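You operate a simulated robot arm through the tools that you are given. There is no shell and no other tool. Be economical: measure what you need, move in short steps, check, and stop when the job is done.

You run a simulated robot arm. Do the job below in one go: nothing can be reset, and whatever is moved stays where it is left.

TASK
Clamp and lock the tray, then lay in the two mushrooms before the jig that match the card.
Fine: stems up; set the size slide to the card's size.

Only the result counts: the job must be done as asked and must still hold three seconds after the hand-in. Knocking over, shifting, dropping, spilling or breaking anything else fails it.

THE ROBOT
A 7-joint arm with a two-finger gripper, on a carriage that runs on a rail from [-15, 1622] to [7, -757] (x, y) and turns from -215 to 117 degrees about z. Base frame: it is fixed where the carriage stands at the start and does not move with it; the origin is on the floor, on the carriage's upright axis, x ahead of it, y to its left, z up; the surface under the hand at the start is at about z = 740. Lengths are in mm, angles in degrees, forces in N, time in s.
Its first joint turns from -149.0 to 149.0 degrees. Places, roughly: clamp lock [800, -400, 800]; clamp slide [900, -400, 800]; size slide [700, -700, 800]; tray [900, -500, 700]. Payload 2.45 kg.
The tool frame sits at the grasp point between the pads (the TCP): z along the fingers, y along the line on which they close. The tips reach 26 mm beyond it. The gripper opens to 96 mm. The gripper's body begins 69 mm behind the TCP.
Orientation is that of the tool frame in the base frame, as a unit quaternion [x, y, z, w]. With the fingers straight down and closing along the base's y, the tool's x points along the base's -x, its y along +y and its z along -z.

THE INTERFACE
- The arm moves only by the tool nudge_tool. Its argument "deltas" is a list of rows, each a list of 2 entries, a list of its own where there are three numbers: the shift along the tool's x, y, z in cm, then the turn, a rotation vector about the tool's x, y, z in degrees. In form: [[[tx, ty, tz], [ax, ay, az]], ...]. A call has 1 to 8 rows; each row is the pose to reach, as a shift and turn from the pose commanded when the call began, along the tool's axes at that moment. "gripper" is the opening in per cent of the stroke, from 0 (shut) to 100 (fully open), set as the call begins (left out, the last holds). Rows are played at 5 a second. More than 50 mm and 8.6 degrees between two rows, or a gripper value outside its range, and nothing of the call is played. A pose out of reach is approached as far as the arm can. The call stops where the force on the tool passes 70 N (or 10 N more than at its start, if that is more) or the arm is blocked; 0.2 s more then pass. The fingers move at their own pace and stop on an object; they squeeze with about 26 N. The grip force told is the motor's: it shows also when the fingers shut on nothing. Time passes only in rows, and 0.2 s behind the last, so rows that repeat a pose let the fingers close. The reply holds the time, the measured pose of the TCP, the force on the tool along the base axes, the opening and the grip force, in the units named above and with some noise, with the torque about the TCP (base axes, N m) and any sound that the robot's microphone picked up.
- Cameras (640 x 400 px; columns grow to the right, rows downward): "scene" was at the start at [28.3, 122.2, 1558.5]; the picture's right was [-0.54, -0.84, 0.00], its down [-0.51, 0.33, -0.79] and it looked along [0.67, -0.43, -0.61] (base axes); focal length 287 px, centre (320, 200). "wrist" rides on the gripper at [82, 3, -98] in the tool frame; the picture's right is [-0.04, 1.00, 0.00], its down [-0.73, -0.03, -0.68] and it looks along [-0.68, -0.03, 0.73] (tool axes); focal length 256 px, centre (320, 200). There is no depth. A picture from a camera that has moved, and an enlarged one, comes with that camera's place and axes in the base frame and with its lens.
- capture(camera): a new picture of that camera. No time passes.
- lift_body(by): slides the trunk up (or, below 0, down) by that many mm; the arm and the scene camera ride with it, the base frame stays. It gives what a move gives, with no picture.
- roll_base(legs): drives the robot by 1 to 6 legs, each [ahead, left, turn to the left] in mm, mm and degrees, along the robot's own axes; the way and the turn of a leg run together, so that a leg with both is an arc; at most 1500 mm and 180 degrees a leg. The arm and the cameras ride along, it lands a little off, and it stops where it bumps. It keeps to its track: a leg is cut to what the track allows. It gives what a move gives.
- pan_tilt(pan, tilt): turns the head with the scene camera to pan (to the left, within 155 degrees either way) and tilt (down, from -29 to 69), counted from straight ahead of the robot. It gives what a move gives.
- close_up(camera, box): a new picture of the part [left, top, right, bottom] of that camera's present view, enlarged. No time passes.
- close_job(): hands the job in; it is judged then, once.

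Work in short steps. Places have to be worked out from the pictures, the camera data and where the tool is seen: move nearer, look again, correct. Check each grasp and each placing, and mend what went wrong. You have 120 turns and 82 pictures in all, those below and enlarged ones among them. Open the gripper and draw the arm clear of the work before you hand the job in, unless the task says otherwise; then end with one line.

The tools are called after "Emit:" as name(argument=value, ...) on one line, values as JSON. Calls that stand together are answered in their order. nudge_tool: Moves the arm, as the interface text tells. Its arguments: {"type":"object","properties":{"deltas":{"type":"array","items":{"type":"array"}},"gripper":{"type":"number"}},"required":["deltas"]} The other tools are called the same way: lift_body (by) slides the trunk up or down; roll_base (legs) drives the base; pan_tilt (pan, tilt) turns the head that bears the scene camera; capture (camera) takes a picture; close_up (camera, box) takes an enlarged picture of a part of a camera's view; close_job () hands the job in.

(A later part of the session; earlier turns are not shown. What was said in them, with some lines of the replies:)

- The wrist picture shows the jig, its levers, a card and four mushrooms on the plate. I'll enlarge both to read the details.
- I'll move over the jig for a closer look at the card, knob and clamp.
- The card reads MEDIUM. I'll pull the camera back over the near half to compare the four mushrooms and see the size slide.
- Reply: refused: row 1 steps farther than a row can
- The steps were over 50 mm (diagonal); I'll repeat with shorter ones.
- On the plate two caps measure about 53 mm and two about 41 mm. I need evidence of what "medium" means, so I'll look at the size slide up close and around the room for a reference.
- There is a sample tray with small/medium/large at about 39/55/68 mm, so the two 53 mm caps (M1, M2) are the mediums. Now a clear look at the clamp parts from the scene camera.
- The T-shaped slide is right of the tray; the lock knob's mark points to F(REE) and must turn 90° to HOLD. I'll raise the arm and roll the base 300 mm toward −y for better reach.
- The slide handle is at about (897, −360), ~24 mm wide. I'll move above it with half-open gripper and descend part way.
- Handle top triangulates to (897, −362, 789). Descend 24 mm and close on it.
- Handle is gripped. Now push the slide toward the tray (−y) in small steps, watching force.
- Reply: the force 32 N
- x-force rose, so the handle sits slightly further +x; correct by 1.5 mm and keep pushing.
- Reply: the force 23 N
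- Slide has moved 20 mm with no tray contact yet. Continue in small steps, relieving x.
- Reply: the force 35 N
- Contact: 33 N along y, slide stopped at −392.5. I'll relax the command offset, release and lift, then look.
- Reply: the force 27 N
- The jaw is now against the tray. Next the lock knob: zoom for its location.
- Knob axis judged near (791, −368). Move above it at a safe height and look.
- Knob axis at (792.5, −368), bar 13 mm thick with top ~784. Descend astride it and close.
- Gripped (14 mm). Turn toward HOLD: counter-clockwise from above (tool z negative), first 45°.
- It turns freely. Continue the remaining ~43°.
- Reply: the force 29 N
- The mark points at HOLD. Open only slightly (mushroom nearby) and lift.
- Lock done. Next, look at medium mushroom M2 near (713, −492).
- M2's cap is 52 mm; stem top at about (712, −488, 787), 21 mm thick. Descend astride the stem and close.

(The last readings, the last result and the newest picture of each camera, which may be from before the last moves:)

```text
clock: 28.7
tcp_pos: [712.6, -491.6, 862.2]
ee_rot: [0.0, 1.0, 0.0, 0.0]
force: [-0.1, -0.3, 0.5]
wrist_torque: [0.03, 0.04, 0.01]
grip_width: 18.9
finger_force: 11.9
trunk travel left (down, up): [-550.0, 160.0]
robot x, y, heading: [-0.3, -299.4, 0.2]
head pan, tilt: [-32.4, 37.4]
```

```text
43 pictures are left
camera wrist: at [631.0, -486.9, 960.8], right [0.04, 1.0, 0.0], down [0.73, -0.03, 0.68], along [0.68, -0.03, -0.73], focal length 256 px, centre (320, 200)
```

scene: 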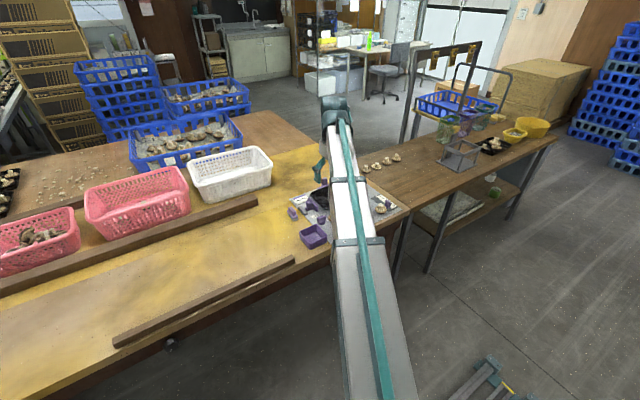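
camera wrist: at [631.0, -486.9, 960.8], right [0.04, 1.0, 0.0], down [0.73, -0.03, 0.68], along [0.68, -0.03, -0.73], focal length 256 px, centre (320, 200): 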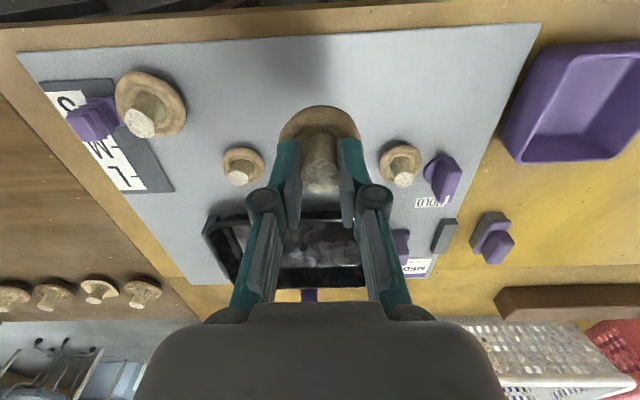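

M2 is held. The tray spans roughly x 838–975, y −626…−424. Carry M2 to (905, −478) above the tray.

Emit:
nudge_tool(deltas=[[[-4, 0.3, 0], [0, 0, 0]], [[-8, 0.6, 0], [0, 0, 0]], [[-12, 0.9, 0], [0, 0, 0]], [[-16, 1.1, 0], [0, 0, 0]], [[-19.2, 1.3, 0], [0, 0, 0]]])

Emit:
capture(camera="wrist")

```text
clock: 29.9
tcp_pos: [907.1, -475.2, 859.9]
ee_rot: [0.001, 1.0, 0.0, 0.0]
force: [-0.8, -0.4, 0.0]
wrist_torque: [0.04, 0.0, -0.04]
grip_width: 19.1
finger_force: 11.9
trunk travel left (down, up): [-550.0, 160.0]
robot x, y, heading: [4.4, -302.5, 0.2]
head pan, tilt: [-32.4, 37.4]
```

```text
42 pictures are left
camera wrist: at [825.1, -471.5, 958.2], right [0.04, 1.0, 0.0], down [0.73, -0.03, 0.68], along [0.68, -0.03, -0.73], focal length 256 px, centre (320, 200)
```

wrist: 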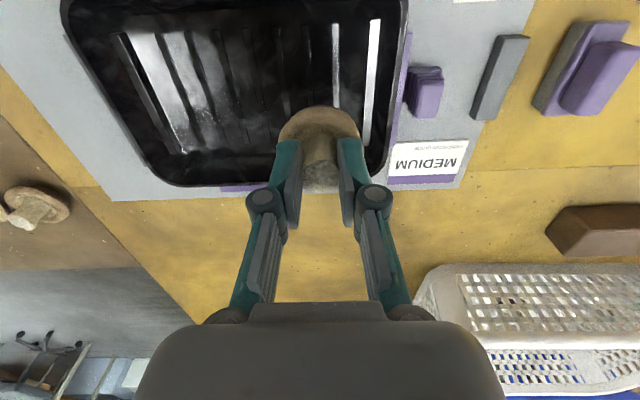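

Position over the tray floor is good. Lower in steps to just above the floor.

Emit:
nudge_tool(deltas=[[[0, 0, 2.5], [0, 0, 0]], [[0, 0, 5], [0, 0, 0]], [[0, 0, 5.6], [0, 0, 0]]])

Emit:
nudge_tool(deltas=[[[0, 0, 0.15], [0, 0, 0]], [[0, 0, 0.3], [0, 0, 0]], [[0, 0, 0.3], [0, 0, 0]]])

```text
clock: 30.7
tcp_pos: [906.0, -476.3, 806.3]
ee_rot: [0.001, 1.0, 0.0, 0.0]
force: [-0.1, 0.6, -0.3]
wrist_torque: [0.02, -0.04, 0.02]
grip_width: 19.1
finger_force: 12.1
trunk travel left (down, up): [-550.0, 160.0]
robot x, y, heading: [2.4, -301.8, 0.2]
head pan, tilt: [-32.4, 37.4]
```

```text
clock: 31.5
tcp_pos: [905.0, -474.8, 804.7]
ee_rot: [0.001, 1.0, 0.0, 0.0]
force: [0.0, 0.7, 0.0]
wrist_torque: [-0.03, 0.0, -0.01]
grip_width: 19.0
finger_force: 12.2
trunk travel left (down, up): [-550.0, 160.0]
robot x, y, heading: [1.0, -304.4, 0.3]
head pan, tilt: [-32.4, 37.4]
```

No contact yet; continue down in 2 mm steps.

Emit:
nudge_tool(deltas=[[[0, 0, 0.2], [0, 0, 0]], [[0, 0, 0.4], [0, 0, 0]]])

Emit:
nudge_tool(deltas=[[[0, 0, 0.15], [0, 0, 0]], [[0, 0, 0.3], [0, 0, 0]]])

Emit:
close_up(camera="wrist", box=[220, 60, 420, 220])

```text
clock: 32.1
tcp_pos: [906.2, -474.5, 799.9]
ee_rot: [0.001, 1.0, 0.0, -0.001]
force: [0.9, -2.4, 3.7]
wrist_torque: [-0.08, 0.02, -0.03]
grip_width: 19.2
finger_force: 12.1
trunk travel left (down, up): [-550.0, 160.0]
robot x, y, heading: [3.2, -298.9, 0.0]
head pan, tilt: [-32.4, 37.4]
```

```text
clock: 32.7
tcp_pos: [905.6, -474.5, 798.6]
ee_rot: [0.001, 1.0, 0.001, 0.001]
force: [1.2, 0.0, 6.6]
wrist_torque: [-0.05, -0.07, 0.03]
grip_width: 19.3
finger_force: 12.4
trunk travel left (down, up): [-550.0, 160.0]
robot x, y, heading: [4.5, -305.3, 0.1]
head pan, tilt: [-32.4, 37.4]
```

```text
2.50 times, centred on (320, 140) of wrist
camera zoom: at [823.1, -471.1, 896.4], right [0.04, 1.0, 0.0], down [0.73, -0.03, 0.68], along [0.68, -0.03, -0.73], focal length 640 px, centre (320, 350)
```

zoom: 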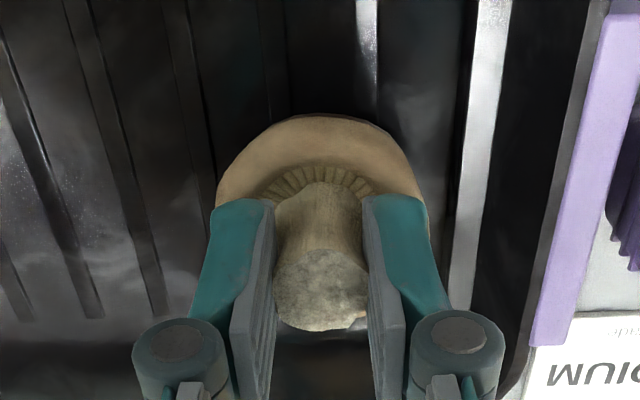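

Contact with the floor (about 6 N). Release and rise.

Emit:
nudge_tool(deltas=[[[0, 0, -0.1], [0, 0, 0]], [[0, 0, -0.1], [0, 0, 0]], [[0, 0, -0.1], [0, 0, 0]], [[0, 0, -4], [0, 0, 0]], [[0, 0, -8], [0, 0, 0]]], gripper=50)

Emit:
capture(camera="wrist")

```text
clock: 33.9
tcp_pos: [906.1, -473.8, 879.4]
ee_rot: [0.001, 1.0, -0.001, 0.0]
force: [0.4, -0.3, 0.8]
wrist_torque: [-0.03, -0.03, -0.01]
grip_width: 47.8
finger_force: 0.2
trunk travel left (down, up): [-550.0, 160.0]
robot x, y, heading: [0.1, -302.3, -0.1]
head pan, tilt: [-32.4, 37.4]
```

```text
40 pictures are left
camera wrist: at [824.1, -469.5, 978.2], right [0.04, 1.0, 0.0], down [0.73, -0.03, 0.68], along [0.68, -0.03, -0.73], focal length 256 px, centre (320, 200)
```

wrist: 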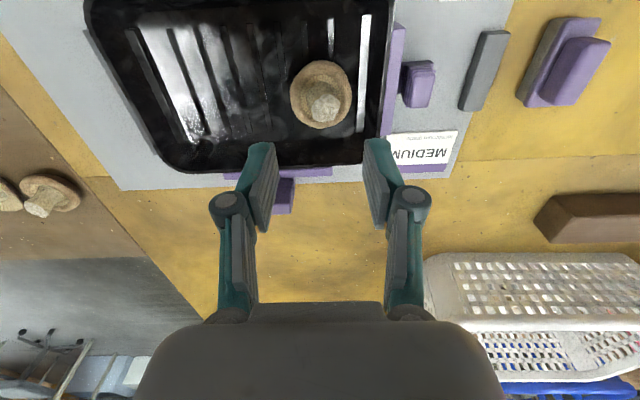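

M2 stands stem up in the tray. Check the purple bar behind the tray.

Emit:
close_up(camera="wrist", box=[140, 110, 400, 220])

```text
2.46 times, centred on (270, 165) of wrist
camera zoom: at [824.1, -469.5, 978.2], right [0.04, 1.0, 0.0], down [0.73, -0.03, 0.68], along [0.68, -0.03, -0.73], focal length 630 px, centre (443, 286)
```

zoom: 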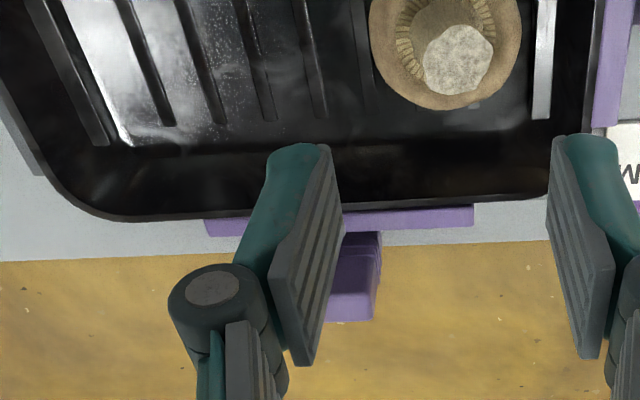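

Tray sits against the fence and bar; fine. Now go to mushroom M1.

Emit:
nudge_tool(deltas=[[[3.6, -2.6, 0], [0, 0, 0]], [[7.2, -5.2, 0], [0, 0, 0]], [[10.8, -7.8, 0], [0, 0, 0]], [[14.4, -10.4, 0], [0, 0, 0]], [[18, -13, 0.5], [0, 0, 0]], [[21.6, -15.6, 1], [0, 0, 0]]], gripper=60)

Emit:
capture(camera="wrist")

Emit:
close_up(camera="wrist", box=[270, 80, 370, 170])

```text
clock: 35.3
tcp_pos: [689.3, -632.0, 865.8]
ee_rot: [0.001, 1.0, 0.001, 0.0]
force: [0.2, -0.3, -0.2]
wrist_torque: [-0.01, 0.01, 0.01]
grip_width: 57.8
finger_force: 0.1
trunk travel left (down, up): [-550.0, 160.0]
robot x, y, heading: [1.3, -301.1, 0.0]
head pan, tilt: [-32.4, 37.4]
```

```text
38 pictures are left
camera wrist: at [607.1, -627.4, 963.5], right [0.04, 1.0, 0.0], down [0.73, -0.03, 0.68], along [0.68, -0.03, -0.73], focal length 256 px, centre (320, 200)
```

wrist: 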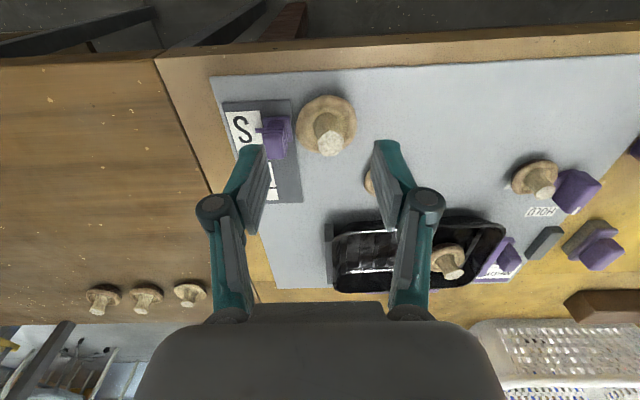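

```text
4.44 times, centred on (320, 125) of wrist
camera zoom: at [607.1, -627.4, 963.5], right [0.04, 1.0, 0.0], down [0.73, -0.03, 0.68], along [0.68, -0.03, -0.73], focal length 1138 px, centre (320, 533)
```

zoom: 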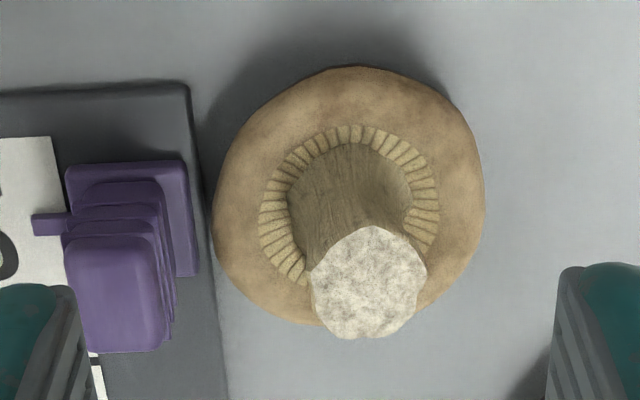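

M1: cap 53 mm, stem top (711, −623). The size slide handle is only ~33 mm away, so use a narrow opening (36%) and descend.

Emit:
nudge_tool(deltas=[[[-2.15, 0.85, 1], [0, 0, 0]], [[-2.15, 0.85, 2], [0, 0, 0]], [[-2.15, 0.85, 3.5], [0, 0, 0]]], gripper=37)

Emit:
close_up(camera="wrist", box=[220, 80, 420, 240])

```text
clock: 36.1
tcp_pos: [713.1, -620.9, 830.7]
ee_rot: [0.001, 1.0, 0.0, 0.001]
force: [-0.2, -0.2, 0.9]
wrist_torque: [-0.02, -0.01, -0.01]
grip_width: 35.5
finger_force: 0.0
trunk travel left (down, up): [-550.0, 160.0]
robot x, y, heading: [3.9, -304.3, -0.2]
head pan, tilt: [-32.4, 37.4]
```

```text
2.50 times, centred on (320, 160) of wrist
camera zoom: at [630.3, -617.9, 929.6], right [0.04, 1.0, 0.0], down [0.73, -0.03, 0.68], along [0.68, -0.03, -0.73], focal length 640 px, centre (320, 300)
```

zoom: 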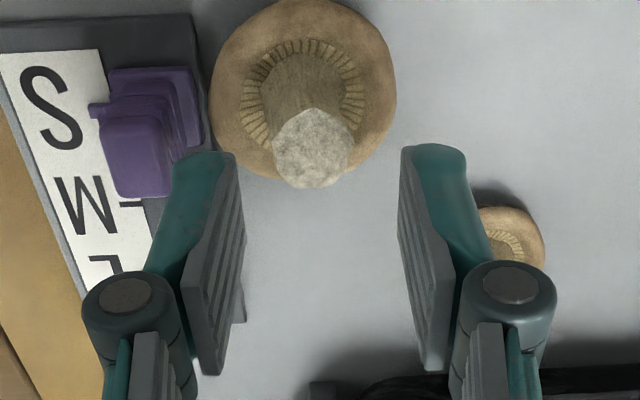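

Emit:
nudge_tool(deltas=[[[0.15, -0.2, 1], [0, 0, 0]], [[0.15, -0.2, 2], [0, 0, 0]], [[0.15, -0.2, 3], [0, 0, 0]], [[0.15, -0.2, 3.6], [0, 0, 0]]], gripper=34)

Emit:
nudge_tool(deltas=[[[0, 0, 0], [0, 0, 0]], [[0, 0, 0], [0, 0, 0]], [[0, 0, 0], [0, 0, 0]]], gripper=0)

Emit:
nudge_tool(deltas=[[[0, 0, -1], [0, 0, 0]], [[0, 0, -4], [0, 0, 0]], [[0, 0, -7], [0, 0, 0]]])

Emit:
capture(camera="wrist")

```text
clock: 37.1
tcp_pos: [709.4, -624.1, 796.3]
ee_rot: [0.001, 1.0, 0.001, -0.001]
force: [0.4, 0.0, 0.1]
wrist_torque: [0.02, 0.02, 0.03]
grip_width: 32.6
finger_force: 0.0
trunk travel left (down, up): [-550.0, 160.0]
robot x, y, heading: [2.3, -303.7, 0.1]
head pan, tilt: [-32.4, 37.4]
```

```text
clock: 37.9
tcp_pos: [709.4, -623.4, 795.8]
ee_rot: [0.001, 1.0, 0.0, 0.0]
force: [-0.2, -0.2, -0.5]
wrist_torque: [-0.04, 0.02, -0.02]
grip_width: 19.3
finger_force: 12.1
trunk travel left (down, up): [-550.0, 160.0]
robot x, y, heading: [6.4, -299.3, 0.2]
head pan, tilt: [-32.4, 37.4]
```

```text
clock: 38.7
tcp_pos: [709.7, -625.7, 866.8]
ee_rot: [0.001, 1.0, 0.0, 0.0]
force: [1.0, -0.1, -0.2]
wrist_torque: [-0.01, 0.01, 0.01]
grip_width: 19.2
finger_force: 11.8
trunk travel left (down, up): [-550.0, 160.0]
robot x, y, heading: [3.4, -301.9, -0.2]
head pan, tilt: [-32.4, 37.4]
```

```text
35 pictures are left
camera wrist: at [626.7, -621.5, 964.8], right [0.04, 1.0, 0.0], down [0.73, -0.03, 0.68], along [0.68, -0.03, -0.73], focal length 256 px, centre (320, 200)
```

wrist: 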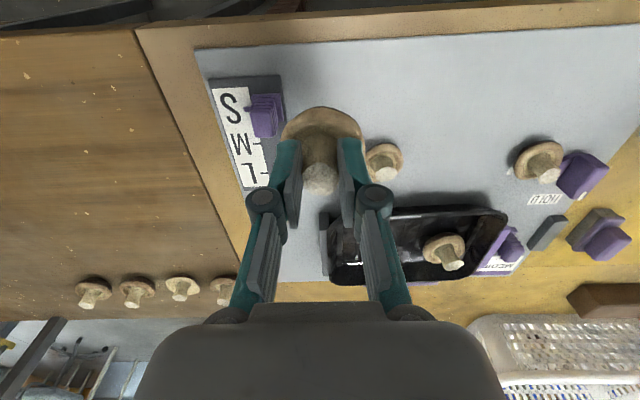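

M1 is held. Carry to (905, −562) above the tray.

Emit:
nudge_tool(deltas=[[[-4, 1.2, 0], [0, 0, 0]], [[-8, 2.4, 0], [0, 0, 0]], [[-12, 3.6, 0], [0, 0, 0]], [[-16, 4.8, 0], [0, 0, 0]], [[-19.5, 6.2, 0], [0, 0, 0]]])

Emit:
capture(camera="wrist")

```text
clock: 39.9
tcp_pos: [905.9, -565.2, 866.6]
ee_rot: [0.0, 1.0, 0.0, 0.0]
force: [0.6, 0.2, 0.2]
wrist_torque: [0.0, 0.0, -0.01]
grip_width: 19.5
finger_force: 12.3
trunk travel left (down, up): [-550.0, 160.0]
robot x, y, heading: [-0.3, -306.4, -0.0]
head pan, tilt: [-32.4, 37.4]
```

```text
34 pictures are left
camera wrist: at [823.7, -561.5, 966.0], right [0.04, 1.0, 0.0], down [0.73, -0.03, 0.68], along [0.68, -0.03, -0.73], focal length 256 px, centre (320, 200)
```

wrist: 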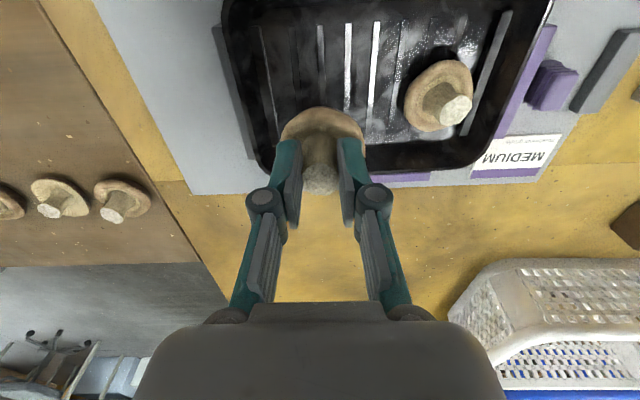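

Clear of the rim and of M2. Lower in steps.

Emit:
nudge_tool(deltas=[[[0, 0, 2.5], [0, 0, 0]], [[0, 0, 5], [0, 0, 0]], [[0, 0, 6], [0, 0, 0]]])

Emit:
nudge_tool(deltas=[[[0, 0, 0.2], [0, 0, 0]], [[0, 0, 0.4], [0, 0, 0]], [[0, 0, 0.5], [0, 0, 0]]])

```text
clock: 40.7
tcp_pos: [903.9, -560.7, 806.4]
ee_rot: [0.001, 1.0, 0.0, 0.0]
force: [-0.2, 0.1, 0.6]
wrist_torque: [0.0, 0.01, -0.03]
grip_width: 19.1
finger_force: 12.4
trunk travel left (down, up): [-550.0, 160.0]
robot x, y, heading: [2.1, -301.7, -0.1]
head pan, tilt: [-32.4, 37.4]
```

```text
clock: 41.5
tcp_pos: [903.7, -560.5, 802.1]
ee_rot: [0.001, 1.0, 0.001, 0.0]
force: [-0.6, 1.2, 4.0]
wrist_torque: [0.03, 0.03, 0.01]
grip_width: 19.5
finger_force: 11.8
trunk travel left (down, up): [-550.0, 160.0]
robot x, y, heading: [1.5, -306.8, -0.0]
head pan, tilt: [-32.4, 37.4]
```

Contact at z≈802. Release and rise.

Emit:
nudge_tool(deltas=[[[0, 0, 0], [0, 0, 0]], [[0, 0, 0], [0, 0, 0]], [[0, 0, 0], [0, 0, 0]], [[0, 0, -4], [0, 0, 0]], [[0, 0, -8], [0, 0, 0]]], gripper=45)

Emit:
capture(camera="wrist")

```text
clock: 42.7
tcp_pos: [903.6, -561.2, 884.5]
ee_rot: [0.001, 1.0, 0.001, 0.0]
force: [0.2, -0.5, 0.9]
wrist_torque: [0.0, 0.01, 0.0]
grip_width: 43.4
finger_force: 0.1
trunk travel left (down, up): [-550.0, 160.0]
robot x, y, heading: [2.2, -301.7, 0.1]
head pan, tilt: [-32.4, 37.4]
```

```text
33 pictures are left
camera wrist: at [822.0, -556.3, 983.6], right [0.04, 1.0, 0.0], down [0.73, -0.03, 0.68], along [0.68, -0.03, -0.73], focal length 256 px, centre (320, 200)
```

wrist: 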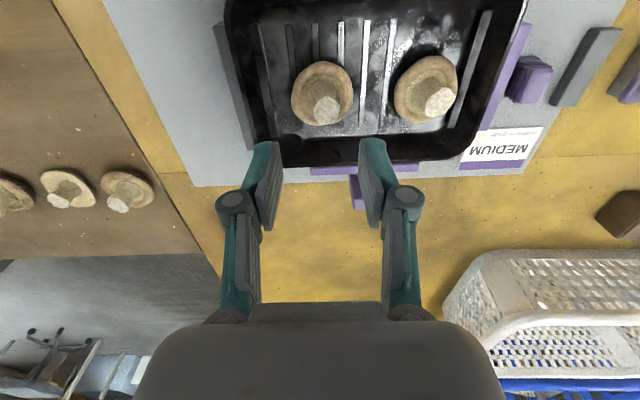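

Both mediums are in, stems up. Now the size slide: move above it.

Emit:
nudge_tool(deltas=[[[4.2, -2.1, 0], [0, 0, 0]], [[8.4, -4.2, 0], [0, 0, 0]], [[12.6, -6.3, 0], [0, 0, 0]], [[16.8, -8.4, 0.5], [0, 0, 0]], [[20.7, -10.6, 1.5], [0, 0, 0]]], gripper=55)

Emit:
close_up(camera="wrist", box=[240, 80, 400, 200])

```text
clock: 43.9
tcp_pos: [692.9, -668.1, 864.9]
ee_rot: [0.0, 1.0, 0.0, 0.0]
force: [0.7, -0.4, 0.1]
wrist_torque: [-0.02, 0.0, 0.01]
grip_width: 52.9
finger_force: 0.1
trunk travel left (down, up): [-550.0, 160.0]
robot x, y, heading: [5.0, -301.5, 0.2]
head pan, tilt: [-32.4, 37.4]
```

```text
3.33 times, centred on (320, 140) of wrist
camera zoom: at [610.9, -665.5, 963.9], right [0.04, 1.0, 0.0], down [0.73, -0.03, 0.68], along [0.68, -0.03, -0.73], focal length 853 px, centre (320, 400)
```

zoom: 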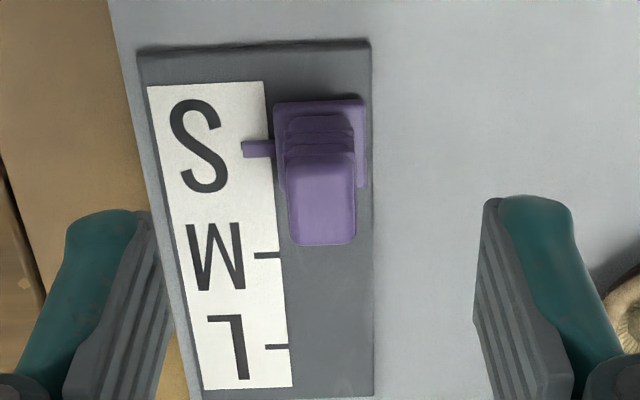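

Slide handle top at about (714, −669, 785); S→M travel ≈34 mm toward +x. Descend and grip.

Emit:
nudge_tool(deltas=[[[-2.1, -0.1, 2.5], [0, 0, 0]], [[-2.1, -0.1, 5], [0, 0, 0]], [[-2.1, -0.1, 7.7], [0, 0, 0]]], gripper=50)

Emit:
nudge_tool(deltas=[[[0, 0, 0], [0, 0, 0]], [[0, 0, 0], [0, 0, 0]], [[0, 0, 0], [0, 0, 0]], [[0, 0, 0], [0, 0, 0]]], gripper=0)

Emit:
close_up(camera="wrist", box=[240, 80, 400, 200])

```text
clock: 44.7
tcp_pos: [716.1, -668.3, 788.2]
ee_rot: [0.0, 1.0, 0.0, 0.0]
force: [-0.3, 0.6, 0.7]
wrist_torque: [0.0, 0.01, -0.02]
grip_width: 48.2
finger_force: 0.1
trunk travel left (down, up): [-550.0, 160.0]
robot x, y, heading: [3.4, -305.6, 0.0]
head pan, tilt: [-32.4, 37.4]
```

```text
clock: 45.7
tcp_pos: [716.2, -669.4, 789.4]
ee_rot: [0.001, 1.0, 0.001, 0.0]
force: [0.0, -0.3, -3.0]
wrist_torque: [-0.08, -0.25, 0.55]
grip_width: 15.5
finger_force: 42.4
trunk travel left (down, up): [-550.0, 160.0]
robot x, y, heading: [4.4, -302.3, -0.1]
head pan, tilt: [-32.4, 37.4]
```

```text
3.33 times, centred on (320, 140) of wrist
camera zoom: at [634.6, -666.1, 886.5], right [0.04, 1.0, 0.0], down [0.73, -0.03, 0.68], along [0.68, -0.03, -0.73], focal length 853 px, centre (320, 400)
```

zoom: 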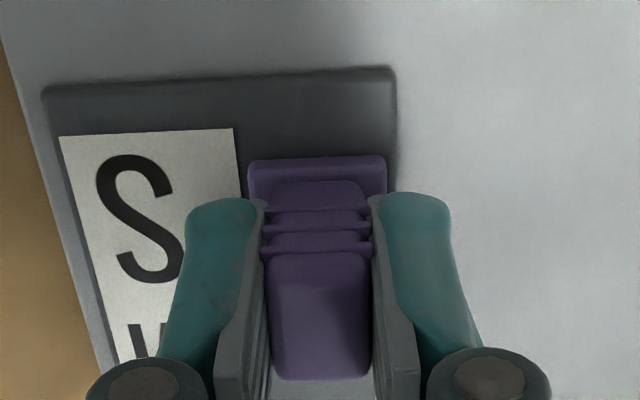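

Gripped (15.5 mm). Slide it +x by 34 mm in small steps.

Emit:
nudge_tool(deltas=[[[-0.6, 0, 0], [0, 0, 0]], [[-1.2, 0, 0], [0, 0, 0]], [[-1.8, 0, 0], [0, 0, 0]], [[-2.4, 0, 0], [0, 0, 0]], [[-3, 0, 0], [0, 0, 0]], [[-3.4, 0, 0], [0, 0, 0]]])

Emit:
close_up(camera="wrist", box=[240, 80, 400, 200])

```text
clock: 47.1
tcp_pos: [751.8, -670.2, 787.2]
ee_rot: [0.0, 1.0, 0.0, 0.0]
force: [-1.7, -1.3, -8.6]
wrist_torque: [0.0, -0.17, 0.57]
grip_width: 15.8
finger_force: 41.5
trunk travel left (down, up): [-550.0, 160.0]
robot x, y, heading: [0.1, -300.3, 0.2]
head pan, tilt: [-32.4, 37.4]
```

```text
3.33 times, centred on (320, 140) of wrist
camera zoom: at [670.3, -665.9, 886.6], right [0.04, 1.0, 0.0], down [0.73, -0.03, 0.68], along [0.68, -0.03, -0.73], focal length 853 px, centre (320, 400)
```

zoom: 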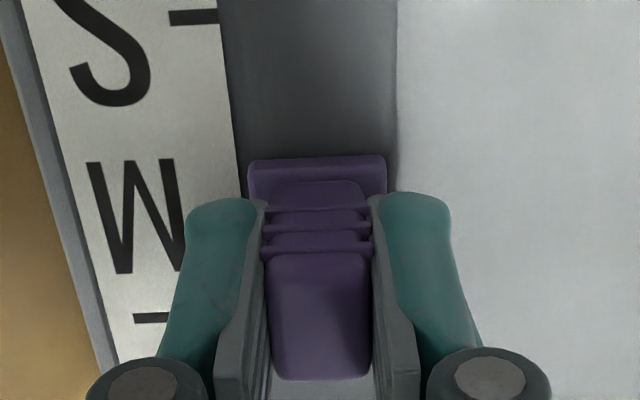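

Release, rise, and check the pointer.

Emit:
nudge_tool(deltas=[[[0, 0, 0], [0, 0, 0]], [[0, 0, 0], [0, 0, 0]], [[0, 0, -3], [0, 0, 0]], [[2, 0, -7], [0, 0, 0]]], gripper=45)

Emit:
close_up(camera="wrist", box=[240, 60, 400, 180])

```text
clock: 48.1
tcp_pos: [731.0, -667.5, 858.8]
ee_rot: [0.0, 1.0, 0.0, 0.0]
force: [0.0, 0.0, -0.3]
wrist_torque: [-0.01, 0.0, 0.0]
grip_width: 43.2
finger_force: 0.1
trunk travel left (down, up): [-550.0, 160.0]
robot x, y, heading: [5.3, -305.1, 0.3]
head pan, tilt: [-32.4, 37.4]
```

```text
3.33 times, centred on (320, 120) of wrist
camera zoom: at [649.1, -663.8, 956.9], right [0.04, 1.0, 0.0], down [0.73, -0.03, 0.68], along [0.68, -0.03, -0.73], focal length 853 px, centre (320, 467)
```

zoom: 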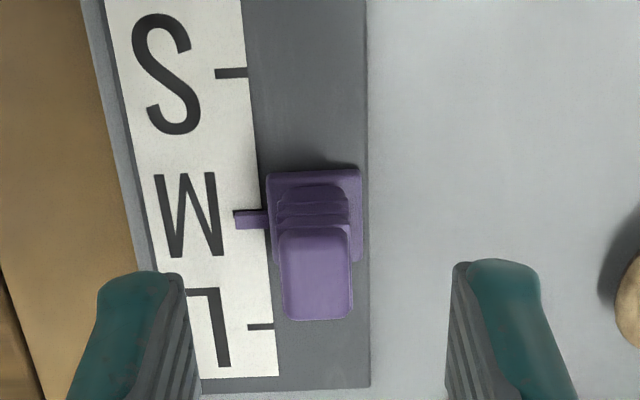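

Emit:
close_up(camera="wrist", box=[290, 110, 340, 140])

```text
12.80 times, centred on (315, 125) of wrist
camera zoom: at [649.1, -663.8, 956.9], right [0.04, 1.0, 0.0], down [0.73, -0.03, 0.68], along [0.68, -0.03, -0.73], focal length 3277 px, centre (384, 1160)
```

zoom: 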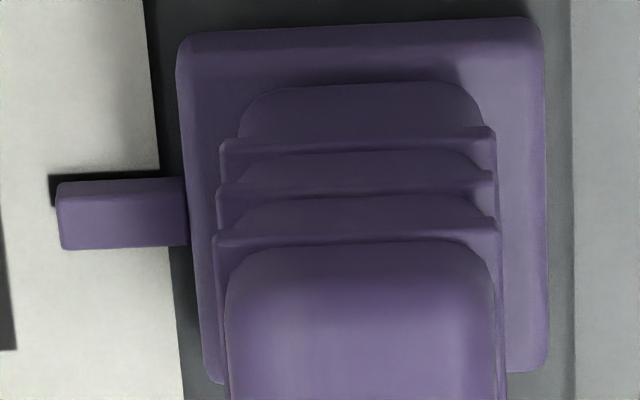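

The pointer sits on the M tick within about a millimetre. Raise and draw the arm back, then take an overall check.

Emit:
nudge_tool(deltas=[[[2, 2, -3.5], [0, 0, 0]], [[4, 4, -7], [0, 0, 0]], [[6, 6, -10], [0, 0, 0]], [[8, 8, -13], [0, 0, 0]], [[9, 11, -16], [0, 0, 0]]], gripper=100)

Emit:
capture(camera="wrist")

Emit:
close_up(camera="wrist", box=[230, 100, 470, 260])

```text
clock: 49.3
tcp_pos: [642.5, -555.2, 1019.8]
ee_rot: [0.001, 1.0, 0.0, 0.0]
force: [-1.0, 0.6, 0.5]
wrist_torque: [-0.01, -0.01, 0.01]
grip_width: 95.9
finger_force: 0.1
trunk travel left (down, up): [-550.0, 160.0]
robot x, y, heading: [6.8, -300.4, -0.0]
head pan, tilt: [-32.4, 37.4]
```

```text
27 pictures are left
camera wrist: at [560.5, -553.0, 1118.4], right [0.04, 1.0, 0.0], down [0.73, -0.03, 0.68], along [0.68, -0.03, -0.73], focal length 256 px, centre (320, 200)
```

wrist: 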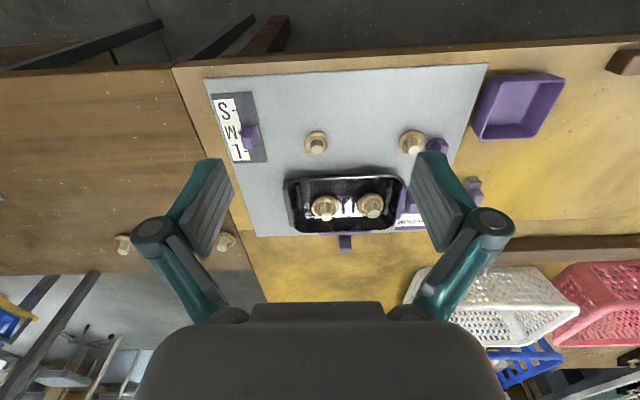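

```text
2.50 times, centred on (350, 180) of wrist
camera zoom: at [560.5, -553.0, 1118.4], right [0.04, 1.0, 0.0], down [0.73, -0.03, 0.68], along [0.68, -0.03, -0.73], focal length 640 px, centre (245, 250)
```

zoom: 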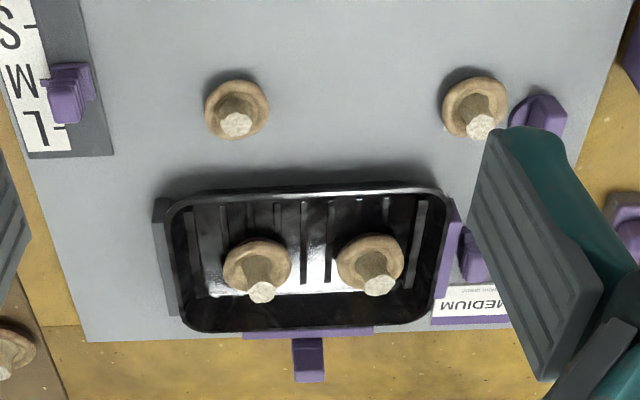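

Emit:
capture(camera="scene")

Emit:
nudge_tool(deltas=[[[0, 4, 0], [0, 0, 0]], [[0, 8, 0], [0, 0, 0]], [[0, 12, 0], [0, 0, 0]], [[0, 15, 0], [0, 0, 0]]])

Emit:
close_up(camera="wrist", box=[200, 110, 380, 230])

```text
25 pictures are left
camera scene: at [30.7, -180.8, 1558.5], right [-0.53, -0.85, 0.0], down [-0.51, 0.32, -0.79], along [0.67, -0.42, -0.61], focal length 287 px, centre (320, 200)
```

scene: 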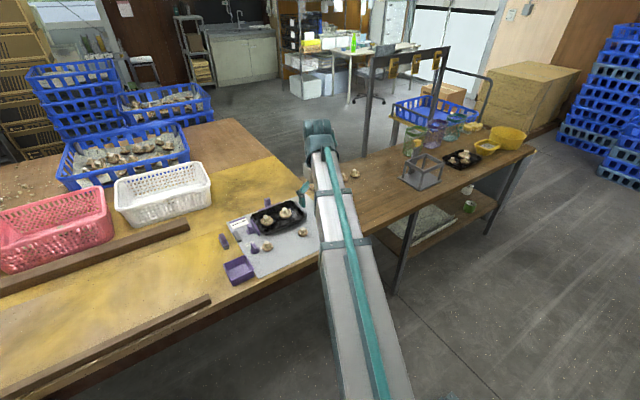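

```text
clock: 50.3
tcp_pos: [643.0, -407.6, 1020.2]
ee_rot: [0.001, 1.0, 0.0, 0.0]
force: [0.1, -1.1, 0.2]
wrist_torque: [0.02, -0.02, 0.0]
grip_width: 95.8
finger_force: 0.1
trunk travel left (down, up): [-550.0, 160.0]
robot x, y, heading: [6.6, -301.0, 0.2]
head pan, tilt: [-32.4, 37.4]
```

```text
3.33 times, centred on (290, 170) of wrist
camera zoom: at [561.8, -403.2, 1117.3], right [0.04, 1.0, 0.0], down [0.73, -0.03, 0.68], along [0.68, -0.03, -0.73], focal length 853 px, centre (420, 300)
```

zoom: 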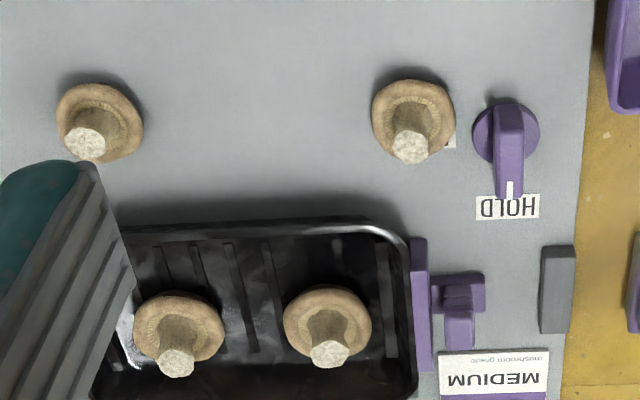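

Emit:
close_up(camera="scene", box=[215, 180, 325, 260])

```text
5.00 times, centred on (270, 220) of scene
camera zoom: at [31.0, -180.7, 1558.5], right [-0.53, -0.85, 0.0], down [-0.51, 0.32, -0.79], along [0.67, -0.42, -0.61], focal length 1436 px, centre (570, 100)
```

zoom: 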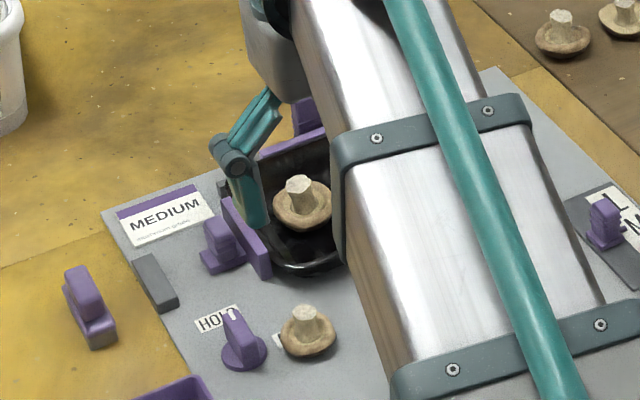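

The jaw is tight on the tray, the lock is at HOLD, the slide is on M, and both mediums lie stems up in the tray. The gripper is open and clear of the work, so I hand in.

Emit:
close_job()

```text
The job is handed in.
```

The tray is clamped and the lock is on HOLD. The size slide is on M for the MEDIUM card, and the two medium mushrooms from before the jig are in the tray, stems up. The gripper is open and clear, and the job is handed in.
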